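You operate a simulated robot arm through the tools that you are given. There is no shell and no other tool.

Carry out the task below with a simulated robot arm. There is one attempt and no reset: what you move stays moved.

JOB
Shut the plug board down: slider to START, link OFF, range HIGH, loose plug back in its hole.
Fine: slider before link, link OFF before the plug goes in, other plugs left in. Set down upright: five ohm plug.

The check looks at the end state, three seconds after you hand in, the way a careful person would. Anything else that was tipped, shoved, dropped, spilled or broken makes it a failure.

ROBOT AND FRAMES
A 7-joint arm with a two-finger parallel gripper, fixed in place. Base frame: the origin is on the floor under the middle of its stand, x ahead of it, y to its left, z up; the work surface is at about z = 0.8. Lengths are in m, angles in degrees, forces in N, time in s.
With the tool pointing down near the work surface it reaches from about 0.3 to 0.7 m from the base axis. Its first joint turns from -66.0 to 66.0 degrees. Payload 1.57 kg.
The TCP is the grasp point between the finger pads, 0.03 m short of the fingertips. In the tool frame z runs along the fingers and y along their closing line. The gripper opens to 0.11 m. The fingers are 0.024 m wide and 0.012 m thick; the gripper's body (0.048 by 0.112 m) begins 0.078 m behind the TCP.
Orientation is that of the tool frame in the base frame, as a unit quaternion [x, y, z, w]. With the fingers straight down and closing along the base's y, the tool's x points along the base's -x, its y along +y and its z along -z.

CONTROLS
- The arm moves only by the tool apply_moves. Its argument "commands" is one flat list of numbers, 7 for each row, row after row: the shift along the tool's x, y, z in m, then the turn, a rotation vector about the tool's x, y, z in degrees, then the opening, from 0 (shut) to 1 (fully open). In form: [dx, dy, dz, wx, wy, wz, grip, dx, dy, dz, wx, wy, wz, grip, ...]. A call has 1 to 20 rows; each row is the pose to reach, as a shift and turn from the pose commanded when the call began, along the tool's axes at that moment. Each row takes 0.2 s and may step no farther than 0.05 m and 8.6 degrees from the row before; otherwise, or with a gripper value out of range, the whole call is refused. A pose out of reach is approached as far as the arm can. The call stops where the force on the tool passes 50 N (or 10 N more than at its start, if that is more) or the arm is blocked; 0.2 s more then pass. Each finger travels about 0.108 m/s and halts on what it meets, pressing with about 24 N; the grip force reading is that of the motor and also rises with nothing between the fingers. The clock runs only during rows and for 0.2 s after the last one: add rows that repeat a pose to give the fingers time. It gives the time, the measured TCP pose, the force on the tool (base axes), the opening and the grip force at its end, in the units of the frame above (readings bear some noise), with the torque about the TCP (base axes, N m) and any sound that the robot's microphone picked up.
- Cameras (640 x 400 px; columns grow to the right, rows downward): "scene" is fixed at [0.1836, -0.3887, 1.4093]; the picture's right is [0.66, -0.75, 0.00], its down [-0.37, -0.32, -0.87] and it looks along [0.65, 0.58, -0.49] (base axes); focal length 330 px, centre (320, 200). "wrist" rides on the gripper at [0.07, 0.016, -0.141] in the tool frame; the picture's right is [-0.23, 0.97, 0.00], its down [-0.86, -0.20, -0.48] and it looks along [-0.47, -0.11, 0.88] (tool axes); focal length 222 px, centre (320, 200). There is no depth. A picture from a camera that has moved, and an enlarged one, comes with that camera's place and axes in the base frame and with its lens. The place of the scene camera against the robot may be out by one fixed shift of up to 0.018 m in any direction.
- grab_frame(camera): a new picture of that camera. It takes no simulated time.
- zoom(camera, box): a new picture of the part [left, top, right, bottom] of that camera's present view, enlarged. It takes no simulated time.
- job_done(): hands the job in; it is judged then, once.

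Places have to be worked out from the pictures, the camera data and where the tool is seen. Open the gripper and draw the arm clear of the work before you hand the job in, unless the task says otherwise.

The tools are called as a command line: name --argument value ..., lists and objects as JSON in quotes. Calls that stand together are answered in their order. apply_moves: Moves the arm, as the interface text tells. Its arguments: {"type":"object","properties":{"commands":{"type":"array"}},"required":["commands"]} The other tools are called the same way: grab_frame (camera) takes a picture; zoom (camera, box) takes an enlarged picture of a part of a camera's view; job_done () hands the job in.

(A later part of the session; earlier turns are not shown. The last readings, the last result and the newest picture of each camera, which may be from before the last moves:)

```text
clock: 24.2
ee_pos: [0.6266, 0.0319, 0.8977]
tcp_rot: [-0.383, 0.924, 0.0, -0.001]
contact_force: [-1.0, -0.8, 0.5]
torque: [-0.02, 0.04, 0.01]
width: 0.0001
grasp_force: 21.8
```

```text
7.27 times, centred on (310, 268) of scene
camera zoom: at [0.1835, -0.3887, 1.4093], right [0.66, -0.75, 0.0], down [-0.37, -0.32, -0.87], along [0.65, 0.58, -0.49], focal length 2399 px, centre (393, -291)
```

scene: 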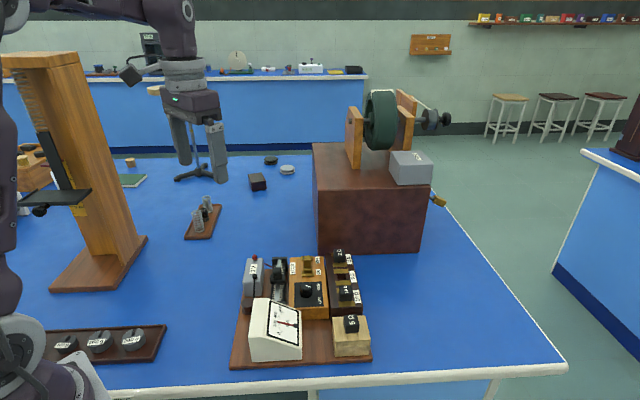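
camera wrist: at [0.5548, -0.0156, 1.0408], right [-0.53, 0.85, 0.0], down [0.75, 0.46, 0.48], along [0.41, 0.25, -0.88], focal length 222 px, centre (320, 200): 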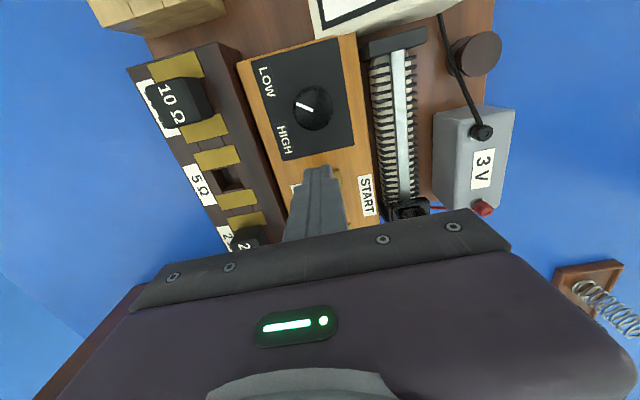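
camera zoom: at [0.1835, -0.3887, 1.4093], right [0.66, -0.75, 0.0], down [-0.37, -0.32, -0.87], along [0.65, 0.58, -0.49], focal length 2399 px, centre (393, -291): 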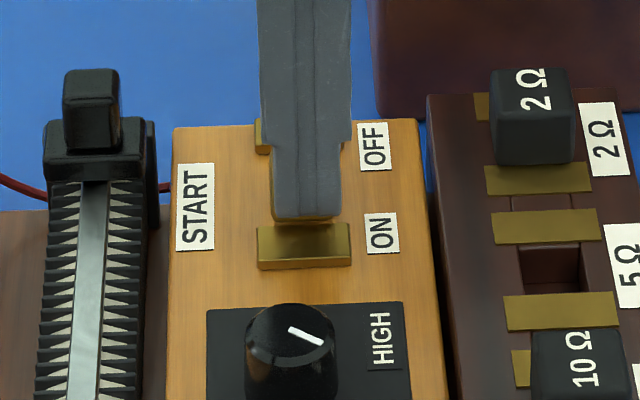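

Force is only about 1 N at TCP A≈0.466, so the link has probably started to slide. I continue in small steps.

apply_moves --commands '[-0.002, 0, 0, 0, 0, 0, 0, -0.004, 0, 0, 0, 0, 0, 0, -0.006, 0, 0, 0, 0, 0, 0, -0.006, 0, 0, 0, 0, 0, 0]'

apply_moves --commands '[-0.0015, 0, 0, 0, 0, 0, 0, -0.003, 0, 0, 0, 0, 0, 0, -0.003, 0, 0, 0, 0, 0, 0]'

zoom --camera "scene" --box '[275, 240, 345, 295]'

```text
clock: 25.2
ee_pos: [0.6323, 0.0386, 0.8994]
tcp_rot: [-0.383, 0.924, -0.001, -0.001]
contact_force: [-1.4, -0.8, 0.3]
torque: [-0.02, -0.01, 0.02]
width: 0.0002
grasp_force: 21.4
```

```text
clock: 26.0
ee_pos: [0.6329, 0.0401, 0.8995]
tcp_rot: [-0.383, 0.924, -0.001, 0.0]
contact_force: [0.1, -0.5, -0.2]
torque: [-0.01, 0.02, -0.01]
width: 0.0
grasp_force: 21.9
```

```text
7.27 times, centred on (310, 268) of scene
camera zoom: at [0.1836, -0.3887, 1.4093], right [0.66, -0.75, 0.0], down [-0.37, -0.32, -0.87], along [0.65, 0.58, -0.49], focal length 2399 px, centre (393, -291)
```

zoom: 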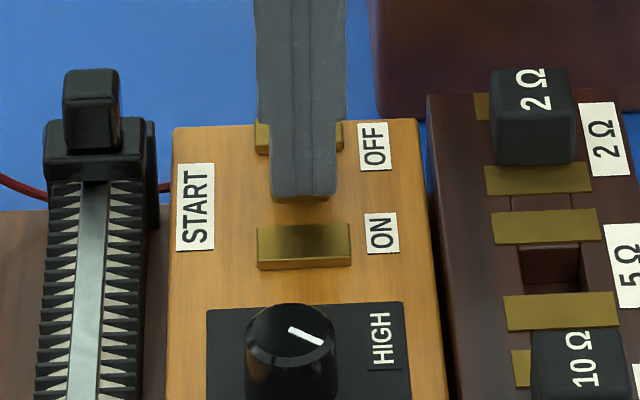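

The link has left the ON plate and is sliding. I continue in 2–3 mm steps toward the OFF stop.

apply_moves --commands '[-0.0015, 0, 0, 0, 0, 0, 0, -0.003, 0, 0, 0, 0, 0, 0, -0.003, 0, 0, 0, 0, 0, 0]'

apply_moves --commands '[-0.001, 0, 0, 0, 0, 0, 0, -0.002, 0, 0, 0, 0, 0, 0, -0.002, 0, 0, 0, 0, 0, 0]'

zoom --camera "scene" --box '[275, 240, 345, 295]'

```text
clock: 26.8
ee_pos: [0.6347, 0.0417, 0.8986]
tcp_rot: [-0.383, 0.924, -0.001, -0.001]
contact_force: [-0.9, -0.9, 0.3]
torque: [0.01, 0.0, 0.01]
width: 0.0
grasp_force: 21.5
```

```text
clock: 27.6
ee_pos: [0.6371, 0.0428, 0.8995]
tcp_rot: [-0.383, 0.924, 0.001, 0.0]
contact_force: [-0.5, 0.4, 0.6]
torque: [-0.04, 0.01, -0.04]
width: 0.0
grasp_force: 21.6
```

```text
7.27 times, centred on (310, 268) of scene
camera zoom: at [0.1835, -0.3887, 1.4093], right [0.66, -0.75, 0.0], down [-0.37, -0.32, -0.87], along [0.65, 0.58, -0.49], focal length 2399 px, centre (393, -291)
```

zoom: 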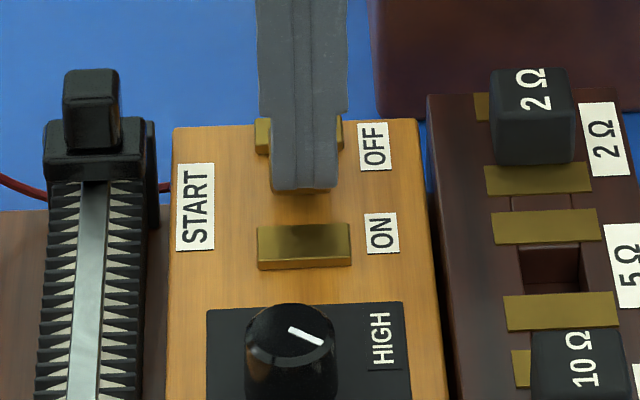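

Still sliding freely at TCP A≈0.481. I continue.

apply_moves --commands '[-0.001, 0, 0, 0, 0, 0, 0, -0.002, 0, 0, 0, 0, 0, 0, -0.002, 0, 0, 0, 0, 0, 0]'

apply_moves --commands '[-0.001, 0, 0, 0, 0, 0, 0, -0.002, 0, 0, 0, 0, 0, 0, -0.002, 0, 0, 0, 0, 0, 0]'

zoom --camera "scene" --box '[275, 240, 345, 295]'

```text
clock: 28.4
ee_pos: [0.6372, 0.0448, 0.9006]
tcp_rot: [-0.383, 0.924, 0.0, 0.001]
contact_force: [-1.4, -0.3, 1.1]
torque: [-0.01, 0.02, 0.0]
width: 0.0002
grasp_force: 21.4
```

```text
clock: 29.2
ee_pos: [0.6382, 0.0462, 0.9005]
tcp_rot: [-0.384, 0.924, -0.001, -0.001]
contact_force: [-1.0, -0.6, 0.4]
torque: [-0.02, 0.0, -0.01]
width: 0.0004
grasp_force: 21.7
```

```text
7.27 times, centred on (310, 268) of scene
camera zoom: at [0.1835, -0.3887, 1.4093], right [0.66, -0.75, 0.0], down [-0.37, -0.32, -0.87], along [0.65, 0.58, -0.49], focal length 2399 px, centre (393, -291)
```

zoom: 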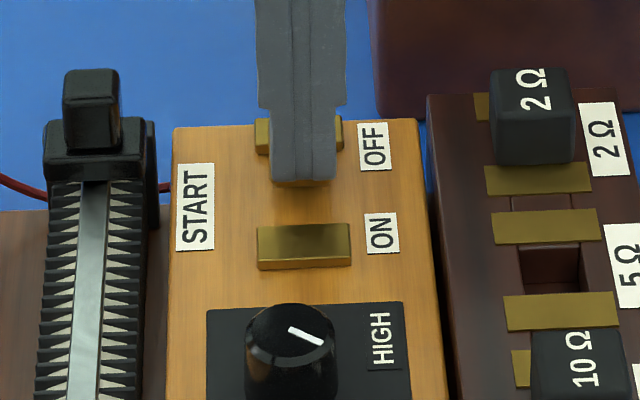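

There's no stop yet, with the TCP at A≈0.484. I continue in 2 mm steps.

apply_moves --commands '[-0.001, 0, 0, 0, 0, 0, 0, -0.002, 0, 0, 0, 0, 0, 0, -0.002, 0, 0, 0, 0, 0, 0]'

apply_moves --commands '[-0.001, 0, 0, 0, 0, 0, 0, -0.002, 0, 0, 0, 0, 0, 0, -0.002, 0, 0, 0, 0, 0, 0]'

zoom --camera "scene" --box '[290, 245, 335, 275]'

grab_frame --camera "wrist"

```text
clock: 30.0
ee_pos: [0.6396, 0.0479, 0.8991]
tcp_rot: [-0.383, 0.924, 0.001, 0.0]
contact_force: [0.5, -0.9, 1.2]
torque: [-0.04, 0.01, -0.02]
width: 0.0
grasp_force: 21.6
```

```text
clock: 30.8
ee_pos: [0.6422, 0.0473, 0.8988]
tcp_rot: [-0.382, 0.924, -0.001, 0.0]
contact_force: [-1.1, 0.1, -0.8]
torque: [0.02, 0.02, -0.01]
width: 0.0
grasp_force: 20.9
```

```text
13.33 times, centred on (312, 260) of scene
camera zoom: at [0.1835, -0.3887, 1.4093], right [0.66, -0.75, 0.0], down [-0.37, -0.32, -0.87], along [0.65, 0.58, -0.49], focal length 4399 px, centre (420, -600)
```

zoom: 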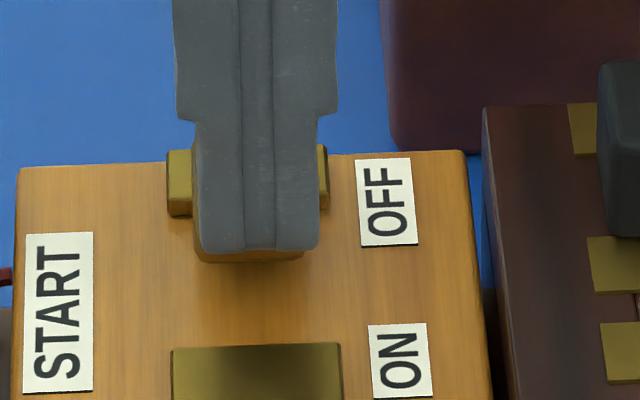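

```text
taken
camera wrist: at [0.5805, 0.0097, 1.0405], right [-0.53, 0.85, 0.0], down [0.75, 0.46, 0.48], along [0.41, 0.25, -0.88], focal length 222 px, centre (320, 200)
```

wrist: 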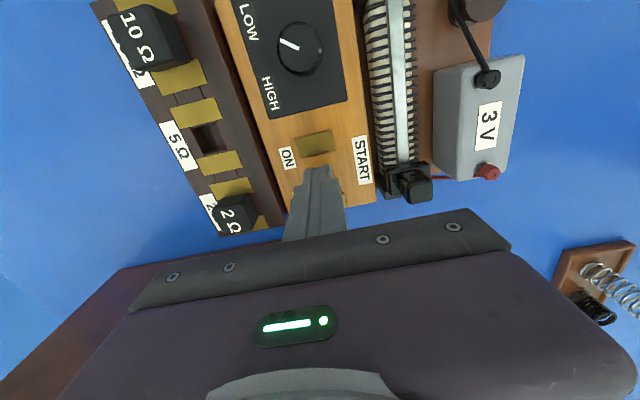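

The link is well clear of ON and the TCP is at A≈0.487. I keep stepping until I meet the stop.

apply_moves --commands '[-0.001, 0, 0, 0, 0, 0, 0, -0.002, 0, 0, 0, 0, 0, 0, -0.002, 0, 0, 0, 0, 0, 0]'

apply_moves --commands '[-0.001, 0, 0, 0, 0, 0, 0, -0.002, 0, 0, 0, 0, 0, 0, -0.002, 0, 0, 0, 0, 0, 0]'

zoom --camera "scene" --box '[290, 245, 335, 275]'

```text
clock: 31.6
ee_pos: [0.6434, 0.0512, 0.8992]
tcp_rot: [-0.383, 0.924, 0.0, 0.0]
contact_force: [-0.2, -0.4, -0.4]
torque: [0.0, 0.03, 0.03]
width: 0.0001
grasp_force: 21.5
```

```text
clock: 32.4
ee_pos: [0.6436, 0.0519, 0.8998]
tcp_rot: [-0.383, 0.924, 0.0, -0.001]
contact_force: [0.1, -1.0, -0.3]
torque: [-0.02, 0.03, -0.02]
width: 0.0
grasp_force: 20.9
```

```text
13.33 times, centred on (312, 260) of scene
camera zoom: at [0.1835, -0.3887, 1.4093], right [0.66, -0.75, 0.0], down [-0.37, -0.32, -0.87], along [0.65, 0.58, -0.49], focal length 4399 px, centre (420, -600)
```

zoom: 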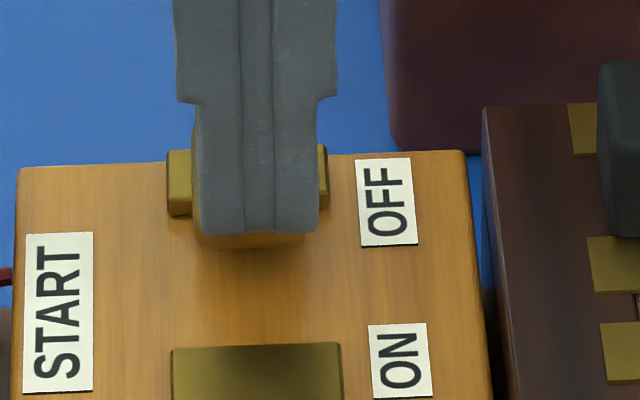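

The link has moved roughly 3 cm. Before I push more, I back the fingers off and lift to look at its actual position.

apply_moves --commands '[0.008, 0, 0, 0, 0, 0, 0, 0.015, 0, -0.01, 0, 0, 0, 0, 0.02, 0, -0.04, 0, 0, 0, 0, 0.03, 0.02, -0.07, 0, 0, 0, 0, 0.03, 0.04, -0.08, 0, 0, 0, 0, 0.03, 0.06, -0.08, 0, 0, 0, 0, 0.03, 0.06, -0.08, 0, 0, 0, 0]'

grab_frame --camera "wrist"

zoom --camera "scene" --box '[275, 240, 345, 295]'

zoom --camera "wrist" --box '[220, 100, 340, 205]'

```text
clock: 34.0
ee_pos: [0.5802, 0.0729, 0.9778]
tcp_rot: [-0.382, 0.924, 0.0, 0.0]
contact_force: [-0.6, 0.0, -0.4]
torque: [-0.03, 0.02, -0.03]
width: 0.0001
grasp_force: 21.4
```

```text
taken
camera wrist: at [0.5194, 0.0341, 1.1201], right [-0.53, 0.85, 0.0], down [0.75, 0.46, 0.48], along [0.41, 0.25, -0.88], focal length 222 px, centre (320, 200)
```

wrist: 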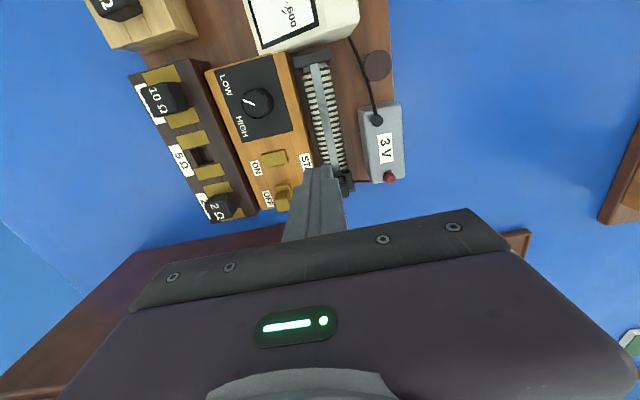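

```text
7.27 times, centred on (310, 268) of scene
camera zoom: at [0.1836, -0.3887, 1.4093], right [0.66, -0.75, 0.0], down [-0.37, -0.32, -0.87], along [0.65, 0.58, -0.49], focal length 2399 px, centre (393, -291)
```

zoom: 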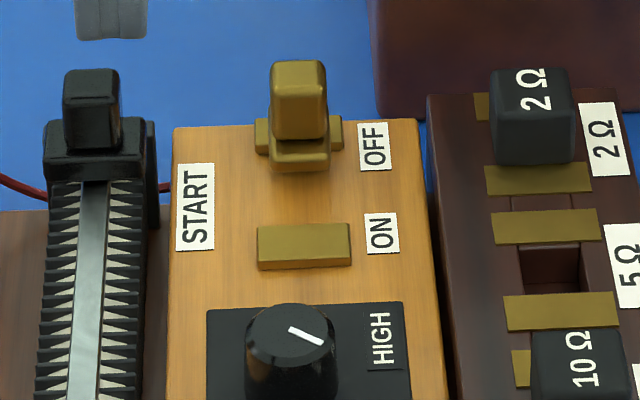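

```text
3.81 times, centred on (280, 152) of wrist
camera zoom: at [0.5194, 0.0341, 1.1201], right [-0.53, 0.85, 0.0], down [0.75, 0.46, 0.48], along [0.41, 0.25, -0.88], focal length 846 px, centre (472, 381)
```

zoom: 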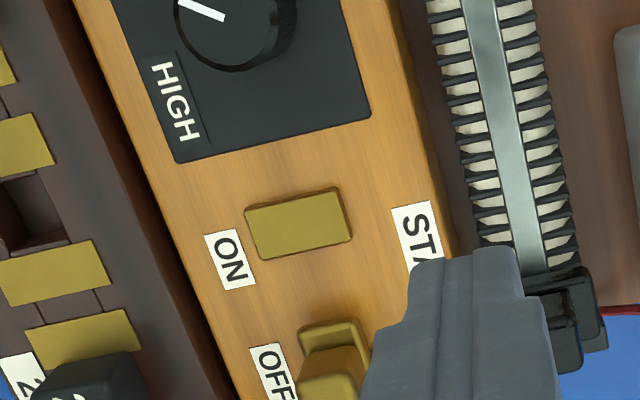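

The link block now sits near the OFF plate. I want a clearer view of how far it still has to go, so I shift the wrist camera sideways and forward while staying high.

apply_moves --commands '[-0.022, 0.01, 0, 0, 0, 0, 0, -0.045, 0.025, 0, 0, 0, 0, 0, -0.045, 0.025, 0, 0, 0, 0, 0]'

zoom --camera "wrist" --box '[200, 100, 320, 205]'

zoom --camera "scene" --box '[295, 245, 335, 275]'

```text
clock: 34.8
ee_pos: [0.5951, 0.1238, 0.9786]
tcp_rot: [-0.383, 0.924, 0.0, 0.001]
contact_force: [-0.9, -0.3, 0.5]
torque: [0.02, 0.04, 0.02]
width: 0.0
grasp_force: 21.3
```

```text
3.81 times, centred on (260, 152) of wrist
camera zoom: at [0.5337, 0.0843, 1.1201], right [-0.53, 0.85, 0.0], down [0.75, 0.46, 0.48], along [0.41, 0.25, -0.88], focal length 846 px, centre (549, 381)
```

zoom: 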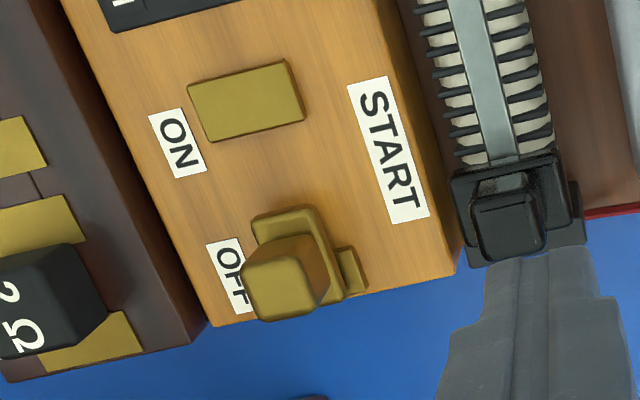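

```text
13.33 times, centred on (315, 260) of scene
camera zoom: at [0.1836, -0.3887, 1.4093], right [0.66, -0.75, 0.0], down [-0.37, -0.32, -0.87], along [0.65, 0.58, -0.49], focal length 4399 px, centre (387, -600)
```

zoom: 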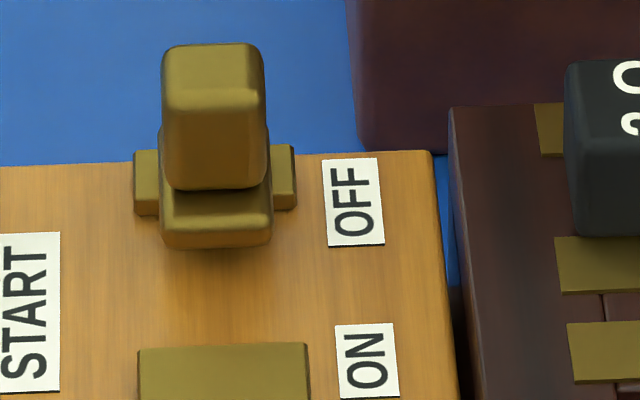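

The link block spans A≈0.4985–0.529 and the OFF plate 0.515–0.530, so it is nearly there but I have not felt a stop. I go back behind the handle and push on in fine steps to find the OFF stop.

apply_moves --commands '[0.015, -0.042, 0, 0, 0, 0, 0, 0.027, -0.085, 0, 0, 0, 0, 0, 0.027, -0.085, 0.03, 0, 0, 0, 0, 0.027, -0.085, 0.06, 0, 0, 0, 0, 0.027, -0.085, 0.08, 0, 0, 0, 0, 0.02, -0.085, 0.08, 0, 0, 0, 0, 0.016, -0.085, 0.08, 0, 0, 0, 0, 0.016, -0.085, 0.08, 0, 0, 0, 0]'

apply_moves --commands '[-0.001, 0, 0, 0, 0, 0, 0, -0.002, 0, 0, 0, 0, 0, 0, -0.002, 0, 0, 0, 0, 0, 0]'

zoom --camera "scene" --box '[295, 245, 335, 275]'

```text
clock: 36.6
ee_pos: [0.6429, 0.0521, 0.9006]
tcp_rot: [-0.382, 0.924, 0.0, 0.001]
contact_force: [-0.2, 1.2, 0.2]
torque: [0.01, 0.02, -0.02]
width: 0.0
grasp_force: 21.0
```

```text
clock: 37.4
ee_pos: [0.645, 0.0523, 0.9005]
tcp_rot: [-0.383, 0.924, 0.0, 0.0]
contact_force: [-6.7, -4.5, 2.5]
torque: [-0.03, 0.08, 0.06]
width: 0.0001
grasp_force: 21.5
```

```text
13.33 times, centred on (315, 260) of scene
camera zoom: at [0.1833, -0.3888, 1.4093], right [0.66, -0.75, 0.0], down [-0.37, -0.32, -0.87], along [0.65, 0.58, -0.49], focal length 4399 px, centre (387, -600)
```

zoom: 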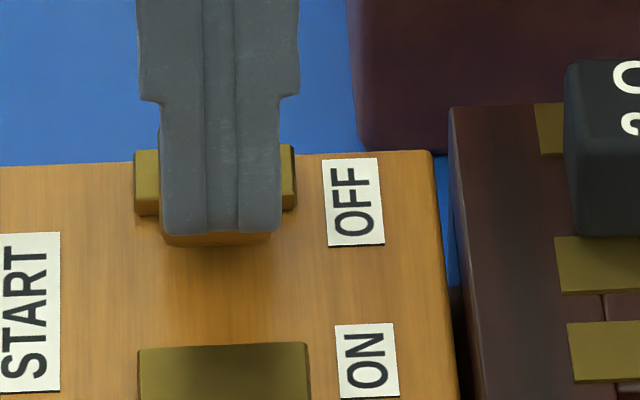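

The force rose to about 8 N while the block barely moved, so the OFF stop is right here. I make one more 1 mm step to confirm it.

apply_moves --commands '[-0.0008, 0, 0, 0, 0, 0, 0, -0.0008, 0, 0, 0, 0, 0, 0]'

zoom --camera "scene" --box '[295, 245, 335, 275]'

```text
clock: 38.0
ee_pos: [0.6452, 0.0525, 0.8991]
tcp_rot: [-0.383, 0.924, 0.001, -0.001]
contact_force: [-16.6, -8.2, 2.6]
torque: [0.0, 0.22, 0.13]
width: 0.0002
grasp_force: 21.2
```

```text
13.33 times, centred on (315, 260) of scene
camera zoom: at [0.1831, -0.3889, 1.4093], right [0.66, -0.75, 0.0], down [-0.37, -0.32, -0.87], along [0.65, 0.58, -0.49], focal length 4399 px, centre (387, -600)
```

zoom: 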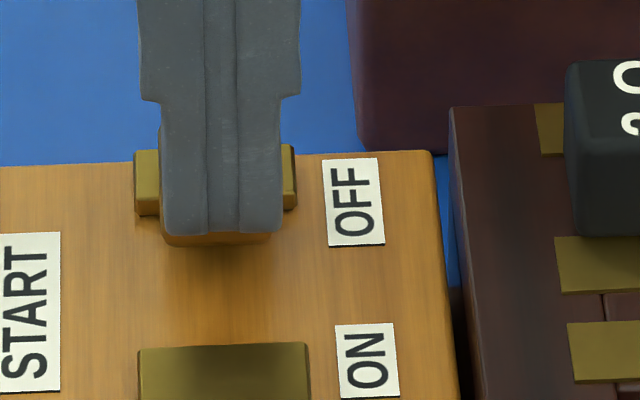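

The OFF stop is confirmed: 18 N with no motion and the board still in place. I back off and lift, then move over the range knob at A≈0.400, L≈-0.4135, top z≈0.875. On the way I open partly and pre-rotate 36° clockwise so I have room to turn it counter-clockwise.

apply_moves --commands '[0.006, 0, 0, 0, 0, 0, 0, 0.012, 0, -0.01, 0, 0, 0, 0, 0.015, 0, -0.04, 0, 0, 0, 0, 0.03, 0.002, -0.065, 0, 0, 0, 0, 0.06, 0.004, -0.065, 0, 0, 6, 0.2, 0.093, 0.0056, -0.065, 0, 0, 12, 0.45, 0.093, 0.0056, -0.065, 0, 0, 18, 0.45, 0.093, 0.0056, -0.065, 0, 0, 24, 0.45, 0.093, 0.0056, -0.065, 0, 0, 30, 0.45, 0.093, 0.0056, -0.065, 0, 0, 36, 0.45, 0.093, 0.0056, -0.065, 0, 0, 36, 0.45]'

grab_frame --camera "wrist"

zoom --camera "scene" --box '[235, 200, 395, 320]'

```text
clock: 40.4
ee_pos: [0.5761, -0.0091, 0.9649]
tcp_rot: [-0.078, 0.997, 0.0, 0.0]
contact_force: [-0.3, 0.2, 0.3]
torque: [0.02, 0.03, -0.05]
width: 0.0496
grasp_force: 0.0
```

```text
taken
camera wrist: at [0.5049, -0.0046, 1.1059], right [0.07, 1.0, 0.0], down [0.88, -0.06, 0.48], along [0.48, -0.04, -0.88], focal length 222 px, centre (320, 200)
```

wrist: 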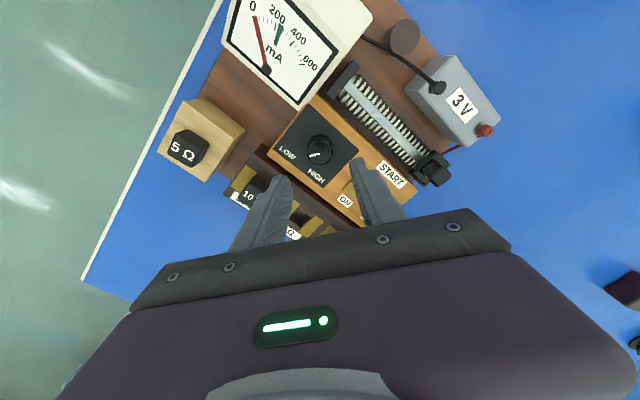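

```text
3.33 times, centred on (315, 260) of scene
camera zoom: at [0.1836, -0.3887, 1.4093], right [0.66, -0.75, 0.0], down [-0.37, -0.32, -0.87], along [0.65, 0.58, -0.49], focal length 1100 px, centre (337, 0)
```

zoom: 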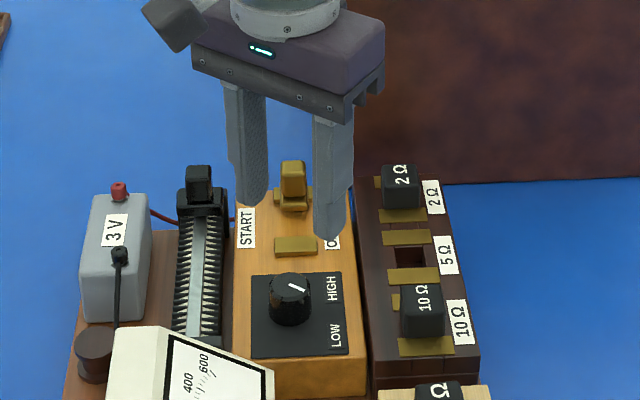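

The meter now reads 0 mA, which fits the link being OFF. I zoom the wrist view to check the knob's centre against the TCP before I descend around it.

zoom --camera "wrist" --box '[270, 110, 380, 185]'

```text
5.33 times, centred on (325, 148) of wrist
camera zoom: at [0.5049, -0.0046, 1.1059], right [0.07, 1.0, 0.0], down [0.88, -0.06, 0.48], along [0.48, -0.04, -0.88], focal length 1185 px, centre (293, 480)
```

zoom: 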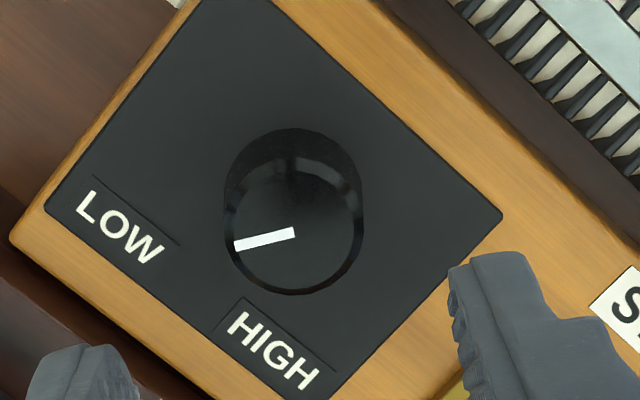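

The knob's top centre lies about 1.7 mm nearer than the TCP and is centred sideways. I correct that and descend with the fingers straddling the knob, tips to about z = 0.859.

apply_moves --commands '[0.0016, 0, 0.025, 0, 0, 0, 0.45, 0.0016, 0, 0.05, 0, 0, 0, 0.45, 0.0016, 0, 0.068, 0, 0, 0, 0.45, 0.0016, 0, 0.076, 0, 0, 0, 0.45, 0.0016, 0, 0.076, 0, 0, 0, 0.45]'

grab_frame --camera "wrist"

zoom --camera "wrist" --box '[260, 140, 390, 230]'

zoom --camera "scene" --box '[275, 240, 365, 300]'

```text
clock: 41.6
ee_pos: [0.5752, -0.0079, 0.8874]
tcp_rot: [-0.079, 0.997, 0.0, -0.001]
contact_force: [0.6, -0.1, -0.5]
torque: [0.02, -0.03, -0.01]
width: 0.0494
grasp_force: 0.0
```

```text
taken
camera wrist: at [0.5033, -0.0046, 1.029], right [0.07, 1.0, 0.0], down [0.88, -0.06, 0.48], along [0.48, -0.03, -0.88], focal length 222 px, centre (320, 200)
```

wrist: 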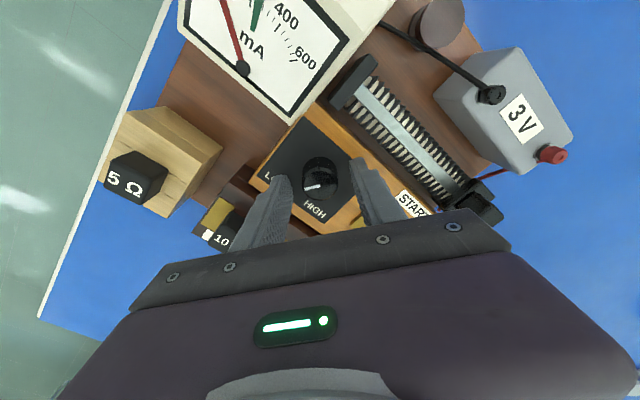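

```text
4.44 times, centred on (325, 185) of wrist
camera zoom: at [0.5033, -0.0046, 1.029], right [0.07, 1.0, 0.0], down [0.88, -0.06, 0.48], along [0.48, -0.03, -0.88], focal length 987 px, centre (298, 267)
```

zoom: 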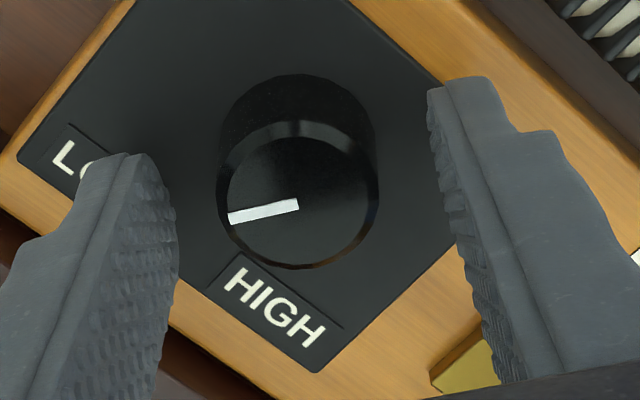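

```text
6.67 times, centred on (320, 270) of scene
camera zoom: at [0.1836, -0.3887, 1.4093], right [0.66, -0.75, 0.0], down [-0.37, -0.32, -0.87], along [0.65, 0.58, -0.49], focal length 2199 px, centre (320, -267)
```

zoom: 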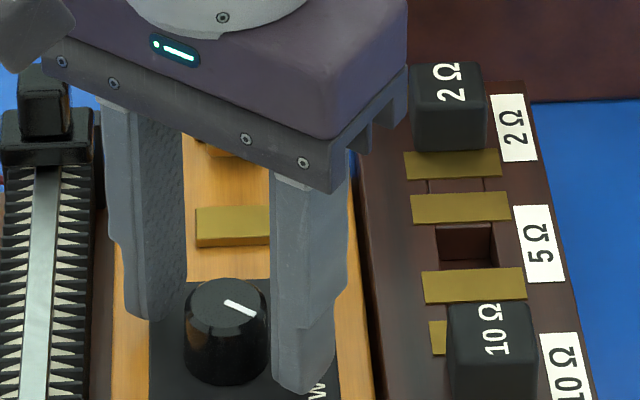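

The knob is centred between the fingers to within 0.5 mm. I close on it.

apply_moves --commands '[0, 0, 0, 0, 0, 0, 0.35, 0, 0, 0, 0, 0, 0, 0.25, 0, 0, 0, 0, 0, 0, 0.1, 0, 0, 0, 0, 0, 0, 0.1]'

zoom --camera "wrist" --box '[260, 140, 390, 230]'

```text
clock: 42.6
ee_pos: [0.5746, -0.0077, 0.8879]
tcp_rot: [-0.079, 0.997, 0.0, -0.001]
contact_force: [-1.1, 3.2, -2.6]
torque: [-0.29, -0.18, -0.01]
width: 0.0294
grasp_force: 39.2
```

```text
4.44 times, centred on (325, 185) of wrist
camera zoom: at [0.5032, -0.0044, 1.0292], right [0.07, 1.0, 0.0], down [0.88, -0.06, 0.48], along [0.48, -0.03, -0.88], focal length 987 px, centre (298, 267)
```

zoom: 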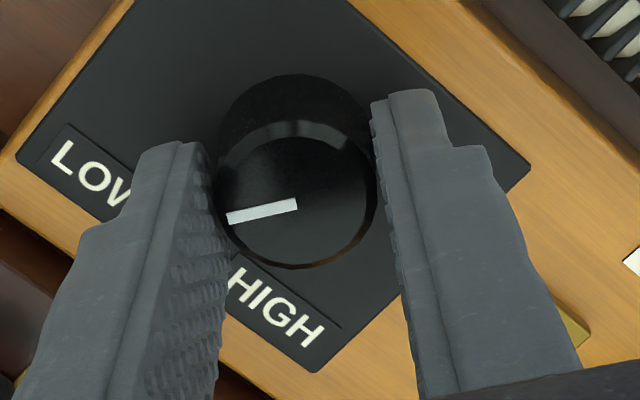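

The grip holds the knob at 29.4 mm with only small side forces. I turn it counter-clockwise 30° first and check that the pointer follows.

apply_moves --commands '[0, 0, 0, 0, 0, -5, 0.1, 0, 0, 0, 0, 0, -10, 0.1, 0, 0, 0, 0, 0, -15, 0.1, 0, 0, 0, 0, 0, -20, 0.1, 0, 0, 0, 0, 0, -25, 0.1, 0, 0, 0, 0, 0, -30, 0.1]'

grab_frame --camera "wrist"

zoom --camera "wrist" --box '[260, 140, 390, 230]'

```text
clock: 44.0
ee_pos: [0.5749, -0.0079, 0.8877]
tcp_rot: [-0.335, 0.942, 0.001, -0.001]
contact_force: [3.9, 11.2, -29.2]
torque: [0.25, -0.84, 0.01]
width: 0.0297
grasp_force: 38.9
```

```text
taken
camera wrist: at [0.5104, -0.0404, 1.0294], right [-0.44, 0.9, 0.0], down [0.79, 0.38, 0.48], along [0.43, 0.21, -0.88], focal length 222 px, centre (320, 200)
```

wrist: 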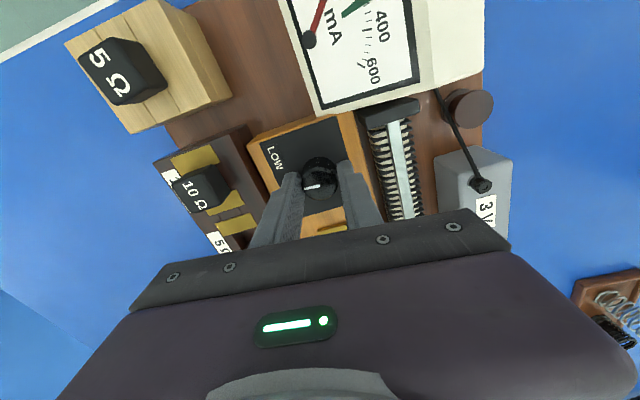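

```text
4.44 times, centred on (325, 185) of wrist
camera zoom: at [0.5104, -0.0404, 1.0294], right [-0.44, 0.9, 0.0], down [0.79, 0.38, 0.48], along [0.43, 0.21, -0.88], focal length 987 px, centre (298, 267)
```

zoom: 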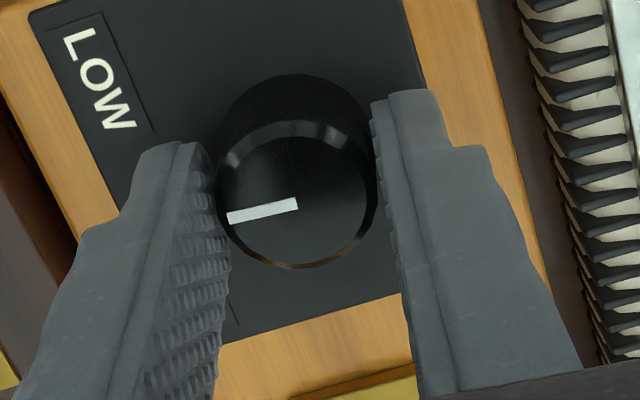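

The pointer turned with the gripper by 30°, but a 29 N vertical load built up in the grip. I'll release to clear that load before I continue, and check that the knob stays.

apply_moves --commands '[0, 0, 0, 0, 0, 0, 0.3, 0, 0, 0, 0, 0, 0, 0.45, 0, 0, 0, 0, 0, 0, 0.45]'

zoom --camera "wrist" --box '[260, 140, 390, 230]'

```text
clock: 44.8
ee_pos: [0.5745, -0.0098, 0.8888]
tcp_rot: [-0.333, 0.943, -0.001, -0.001]
contact_force: [0.6, 0.1, -0.4]
torque: [0.0, 0.02, -0.02]
width: 0.0495
grasp_force: 0.1
```

```text
4.44 times, centred on (325, 185) of wrist
camera zoom: at [0.5103, -0.0412, 1.0302], right [-0.44, 0.9, 0.0], down [0.79, 0.38, 0.48], along [0.43, 0.21, -0.88], focal length 987 px, centre (298, 267)
```

zoom: 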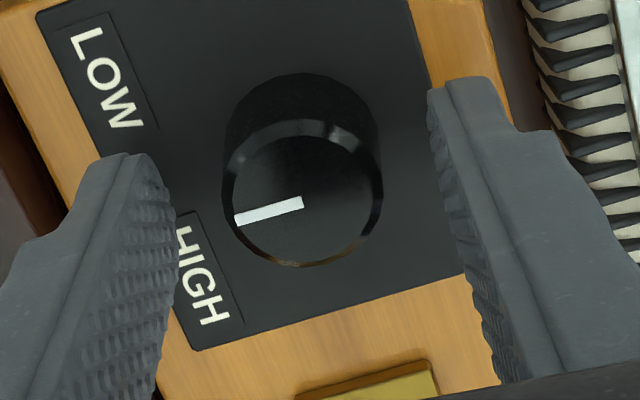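

The knob held its place, with the pointer now midway between LOW and HIGH, and the load is gone. I rotate the open gripper back 30° clockwise for a fresh bite.

apply_moves --commands '[0, 0, 0, 0, 0, 6, 0.45, 0, 0, 0, 0, 0, 12, 0.45, 0, 0, 0, 0, 0, 18, 0.45, 0, 0, 0, 0, 0, 24, 0.45, 0, 0, 0, 0, 0, 30, 0.45, 0, 0, 0, 0, 0, 30, 0.45]'

zoom --camera "wrist" --box '[260, 140, 390, 230]'

```text
clock: 46.2
ee_pos: [0.5742, -0.0103, 0.8892]
tcp_rot: [-0.078, 0.997, -0.001, 0.0]
contact_force: [0.7, 0.4, -0.9]
torque: [0.0, 0.01, 0.02]
width: 0.0495
grasp_force: 0.0
```

```text
4.44 times, centred on (325, 185) of wrist
camera zoom: at [0.5028, -0.005, 1.0298], right [0.07, 1.0, 0.0], down [0.88, -0.06, 0.48], along [0.48, -0.04, -0.88], focal length 987 px, centre (298, 267)
```

zoom: 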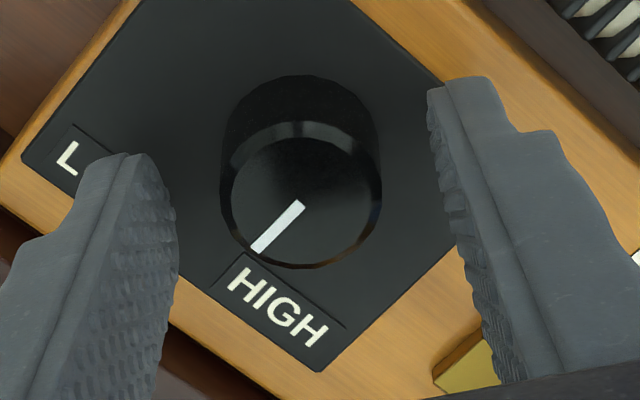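

The knob is centred again. I close on it and turn 20° counter-clockwise, then check the load.

apply_moves --commands '[0, 0, 0, 0, 0, 0, 0.35, 0, 0, 0, 0, 0, 0, 0.25, 0, 0, 0, 0, 0, 0, 0.1, 0, 0, 0, 0, 0, -5, 0.1, 0, 0, 0, 0, 0, -10, 0.1, 0, 0, 0, 0, 0, -15, 0.1, 0, 0, 0, 0, 0, -20, 0.1]'

zoom --camera "wrist" --box '[260, 140, 390, 230]'

```text
clock: 47.8
ee_pos: [0.5754, -0.008, 0.8879]
tcp_rot: [-0.251, 0.968, 0.001, 0.0]
contact_force: [-7.7, 6.9, 2.6]
torque: [0.48, -0.61, 0.03]
width: 0.0291
grasp_force: 38.7
```

```text
4.44 times, centred on (325, 185) of wrist
camera zoom: at [0.5054, -0.0292, 1.0299], right [-0.28, 0.96, 0.0], down [0.84, 0.24, 0.48], along [0.46, 0.13, -0.88], focal length 987 px, centre (298, 267)
```

zoom: 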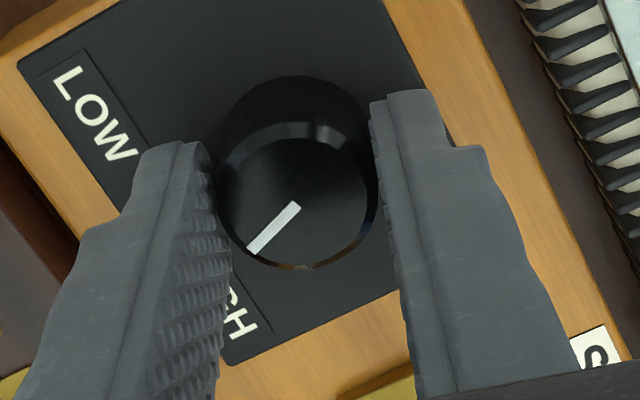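

The pointer follows with modest loads, now roughly +15° past the middle toward HIGH. I turn 10° more and watch the torque.

apply_moves --commands '[0, 0, 0, 0, 0, -5, 0.1, 0, 0, 0, 0, 0, -10, 0.1]'

apply_moves --commands '[0, 0, 0, 0, 0, -4, 0.1, 0, 0, 0, 0, 0, -6, 0.1]'

zoom --camera "wrist" --box '[260, 140, 390, 230]'

```text
clock: 48.4
ee_pos: [0.5744, -0.0078, 0.8885]
tcp_rot: [-0.335, 0.942, 0.001, -0.001]
contact_force: [-7.8, 8.5, -8.6]
torque: [0.76, -0.81, -0.03]
width: 0.0291
grasp_force: 39.1
```

```text
clock: 49.0
ee_pos: [0.5747, -0.0077, 0.8882]
tcp_rot: [-0.383, 0.924, 0.0, 0.0]
contact_force: [-3.6, 11.8, -9.6]
torque: [-0.47, 0.83, 0.01]
width: 0.0292
grasp_force: 38.3
```

```text
4.44 times, centred on (325, 185) of wrist
camera zoom: at [0.5133, -0.0472, 1.0299], right [-0.53, 0.85, 0.0], down [0.75, 0.46, 0.48], along [0.41, 0.25, -0.88], focal length 987 px, centre (298, 267)
```

zoom: 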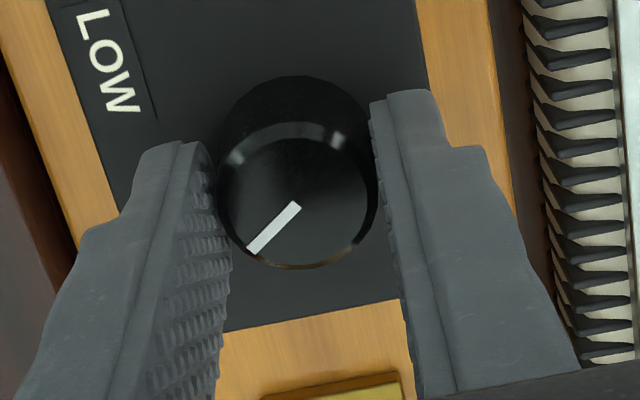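

The pointer is about +31° now. I continue in 3–4° steps to feel for the HIGH stop.

apply_moves --commands '[0, 0, 0, 0, 0, -3, 0.1, 0, 0, 0, 0, 0, -4, 0.1]'

apply_moves --commands '[0, 0, 0, 0, 0, -3, 0.1, 0, 0, 0, 0, 0, -4, 0.1]'

zoom --camera "wrist" --box '[260, 140, 390, 230]'

```text
clock: 49.6
ee_pos: [0.5742, -0.008, 0.8881]
tcp_rot: [-0.415, 0.91, 0.0, 0.0]
contact_force: [-4.2, 11.9, -9.0]
torque: [0.32, 0.08, -0.68]
width: 0.0291
grasp_force: 38.6
```

```text
clock: 50.2
ee_pos: [0.5748, -0.0089, 0.8879]
tcp_rot: [-0.447, 0.895, 0.0, 0.0]
contact_force: [-5.5, 16.4, -1.2]
torque: [0.47, 0.09, -0.82]
width: 0.0295
grasp_force: 38.9
```

```text
4.44 times, centred on (325, 185) of wrist
camera zoom: at [0.519, -0.0552, 1.0299], right [-0.64, 0.77, 0.0], down [0.67, 0.56, 0.48], along [0.37, 0.31, -0.88], focal length 987 px, centre (298, 267)
```

zoom: 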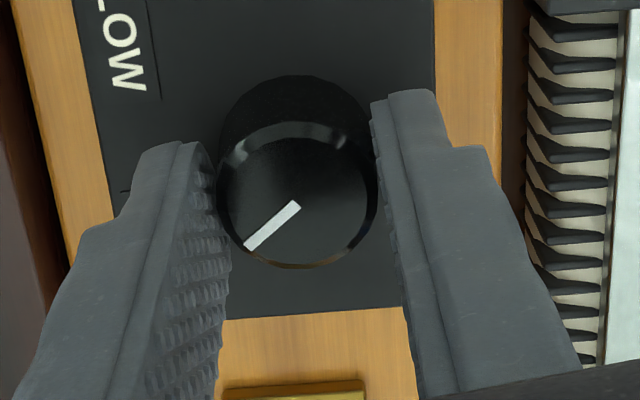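

The torque about the vertical jumped to -0.8 N·m and the pads began to slip on the knob, so it is at its HIGH stop. I release, and then lift straight up.

apply_moves --commands '[0, 0, 0, 0, 0, 0, 0.3, 0, 0, 0, 0, 0, 0, 0.45, 0, 0, 0, 0, 0, 0, 0.45, 0, 0, -0.03, 0, 0, 0, 0.45, 0, 0, -0.07, 0, 0, 0, 0.45, 0, 0, -0.11, 0, 0, 0, 0.45, 0, 0, -0.11, 0, 0, 0, 0.45]'

grab_frame --camera "wrist"

zoom --camera "scene" --box '[225, 235, 395, 365]'

zoom --camera "scene" --box '[285, 265, 345, 302]'

```text
clock: 51.8
ee_pos: [0.5739, -0.0079, 0.9997]
tcp_rot: [-0.446, 0.895, 0.0, 0.0]
contact_force: [0.0, -0.2, 0.2]
torque: [-0.01, -0.01, -0.02]
width: 0.0495
grasp_force: 0.1
```

```text
taken
camera wrist: at [0.519, -0.0551, 1.1404], right [-0.64, 0.77, 0.0], down [0.67, 0.56, 0.48], along [0.37, 0.31, -0.88], focal length 222 px, centre (320, 200)
```

wrist: 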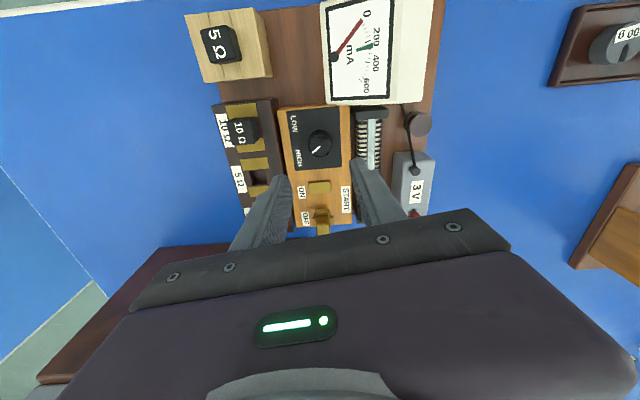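

```text
3.08 times, centred on (310, 300) of scene
camera zoom: at [0.1835, -0.3887, 1.4093], right [0.66, -0.75, 0.0], down [-0.37, -0.32, -0.87], along [0.65, 0.58, -0.49], focal length 1015 px, centre (351, -108)
```

zoom: 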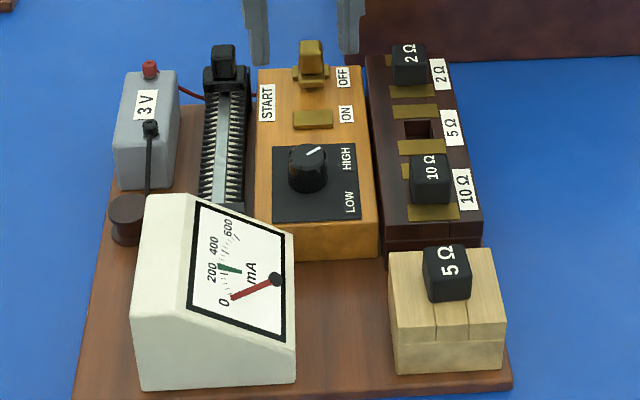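

```text
10.67 times, centred on (315, 284) of scene
camera zoom: at [0.1835, -0.3887, 1.4093], right [0.66, -0.75, 0.0], down [-0.37, -0.32, -0.87], along [0.65, 0.58, -0.49], focal length 3519 px, centre (373, -691)
```

zoom: 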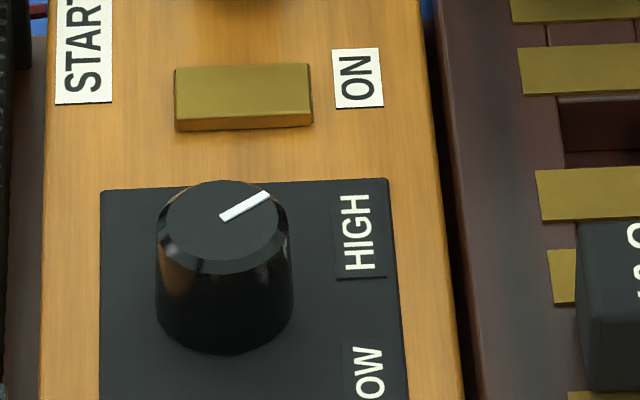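

The pointer is at HIGH, the slider at START, the link OFF and the meter at 0. Next is the 5 Ω plug, in its rest block at about A=0.293, L=-0.499. I move over it at a safe height with the yaw back at 45° to measure it.

apply_moves --commands '[0.0294, -0.0178, 0, 0, 0, 4, 0.5, 0.0589, -0.0357, 0, 0, 0, 8, 0.6, 0.0883, -0.0535, 0, 0, 0, 8, 0.6, 0.1177, -0.0713, 0, 0, 0, 8, 0.6, 0.1177, -0.0713, 0, 0, 0, 8, 0.6]'

grab_frame --camera "wrist"

zoom --camera "wrist" --box '[270, 110, 370, 205]'

zoom --camera "scene" --box '[320, 300, 380, 360]'

```text
clock: 53.0
ee_pos: [0.5608, -0.1446, 0.9978]
tcp_rot: [-0.382, 0.924, 0.0, 0.001]
contact_force: [0.2, -0.7, 0.3]
torque: [0.0, -0.02, 0.0]
width: 0.066
grasp_force: 0.1
```

```text
taken
camera wrist: at [0.4991, -0.1835, 1.1392], right [-0.53, 0.85, 0.0], down [0.75, 0.46, 0.48], along [0.41, 0.25, -0.88], focal length 222 px, centre (320, 200)
```

wrist: 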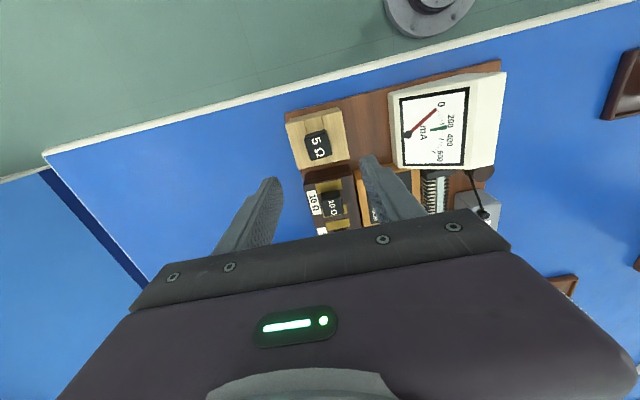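

```text
4.21 times, centred on (320, 158) of wrist
camera zoom: at [0.4991, -0.1835, 1.1392], right [-0.53, 0.85, 0.0], down [0.75, 0.46, 0.48], along [0.41, 0.25, -0.88], focal length 935 px, centre (320, 379)
```

zoom: 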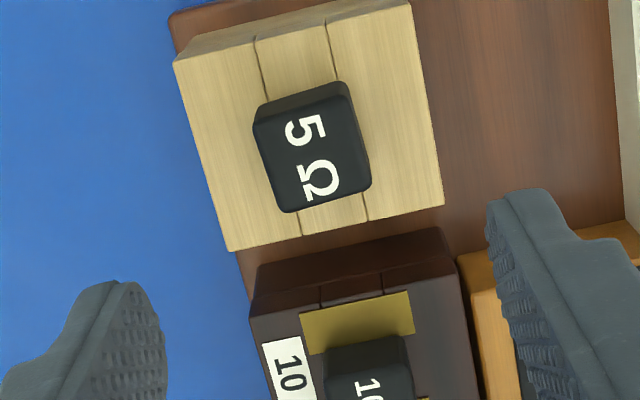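

```text
6.67 times, centred on (350, 330) of scene
camera zoom: at [0.1835, -0.3887, 1.4093], right [0.66, -0.75, 0.0], down [-0.37, -0.32, -0.87], along [0.65, 0.58, -0.49], focal length 2199 px, centre (120, -667)
```

zoom: 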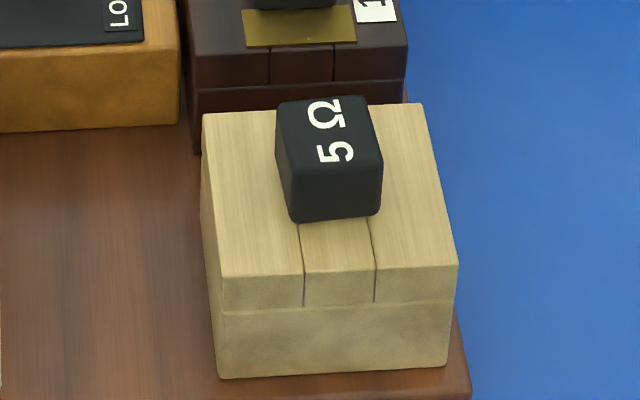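

The plug head is about 27 mm square at A≈0.293, L≈-0.500, with its top at z≈0.873. It is yawed about 4° counter-clockwise in its rest block, whose top is at z≈0.855. I rotate 4° to match it, centre, and descend partway with the gripper open.

apply_moves --commands '[0.0004, -0.0013, 0.02, 0, 0, -4, 0.6, 0.0004, -0.0013, 0.045, 0, 0, -4, 0.6, 0.0004, -0.0013, 0.068, 0, 0, -4, 0.6, 0.0004, -0.0013, 0.068, 0, 0, -4, 0.6]'

grab_frame --camera "wrist"

zoom --camera "wrist" --box '[240, 110, 400, 215]'

zoom --camera "scene" --box '[310, 290, 390, 355]'

```text
clock: 54.0
ee_pos: [0.5626, -0.1457, 0.9306]
tcp_rot: [-0.415, 0.91, -0.001, 0.0]
contact_force: [-0.8, -0.5, 0.5]
torque: [-0.01, -0.02, 0.0]
width: 0.066
grasp_force: 0.1
```

```text
taken
camera wrist: at [0.5041, -0.1895, 1.0712], right [-0.59, 0.81, 0.0], down [0.71, 0.51, 0.48], along [0.39, 0.28, -0.88], focal length 222 px, centre (320, 200)
```

wrist: 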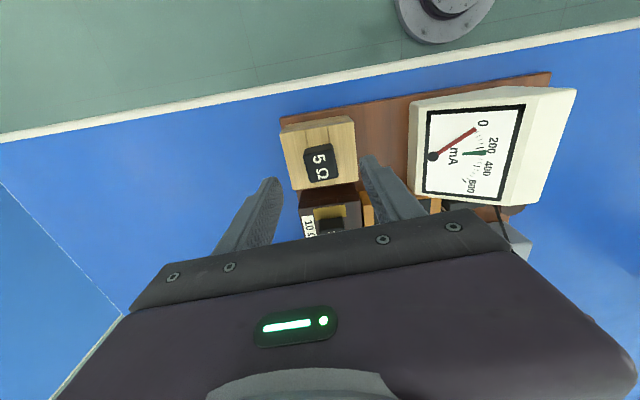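

```text
3.81 times, centred on (320, 162) of wrist
camera zoom: at [0.5041, -0.1895, 1.0712], right [-0.59, 0.81, 0.0], down [0.71, 0.51, 0.48], along [0.39, 0.28, -0.88], focal length 846 px, centre (320, 343)
```

zoom: 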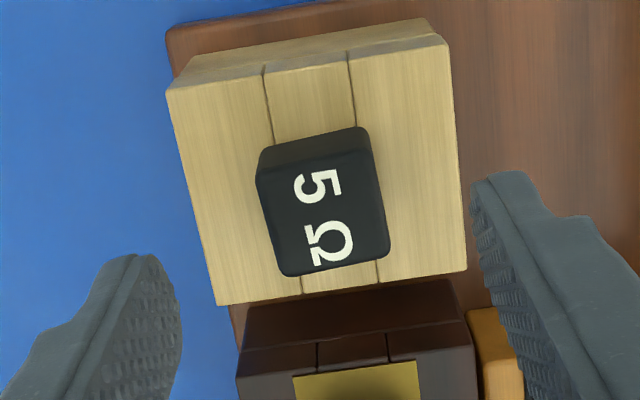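

```text
6.15 times, centred on (350, 322) of scene
camera zoom: at [0.1836, -0.3887, 1.4093], right [0.66, -0.75, 0.0], down [-0.37, -0.32, -0.87], along [0.65, 0.58, -0.49], focal length 2030 px, centre (135, -554)
```

zoom: 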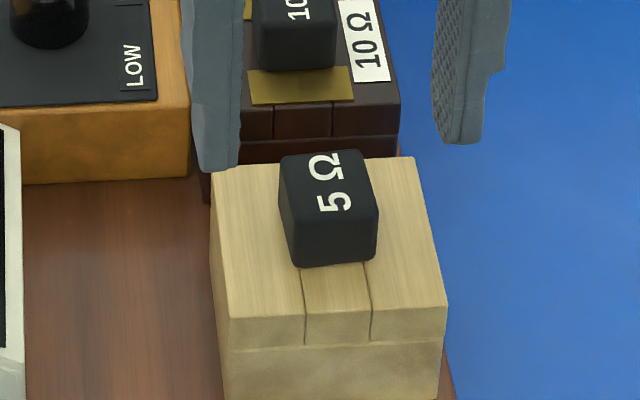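

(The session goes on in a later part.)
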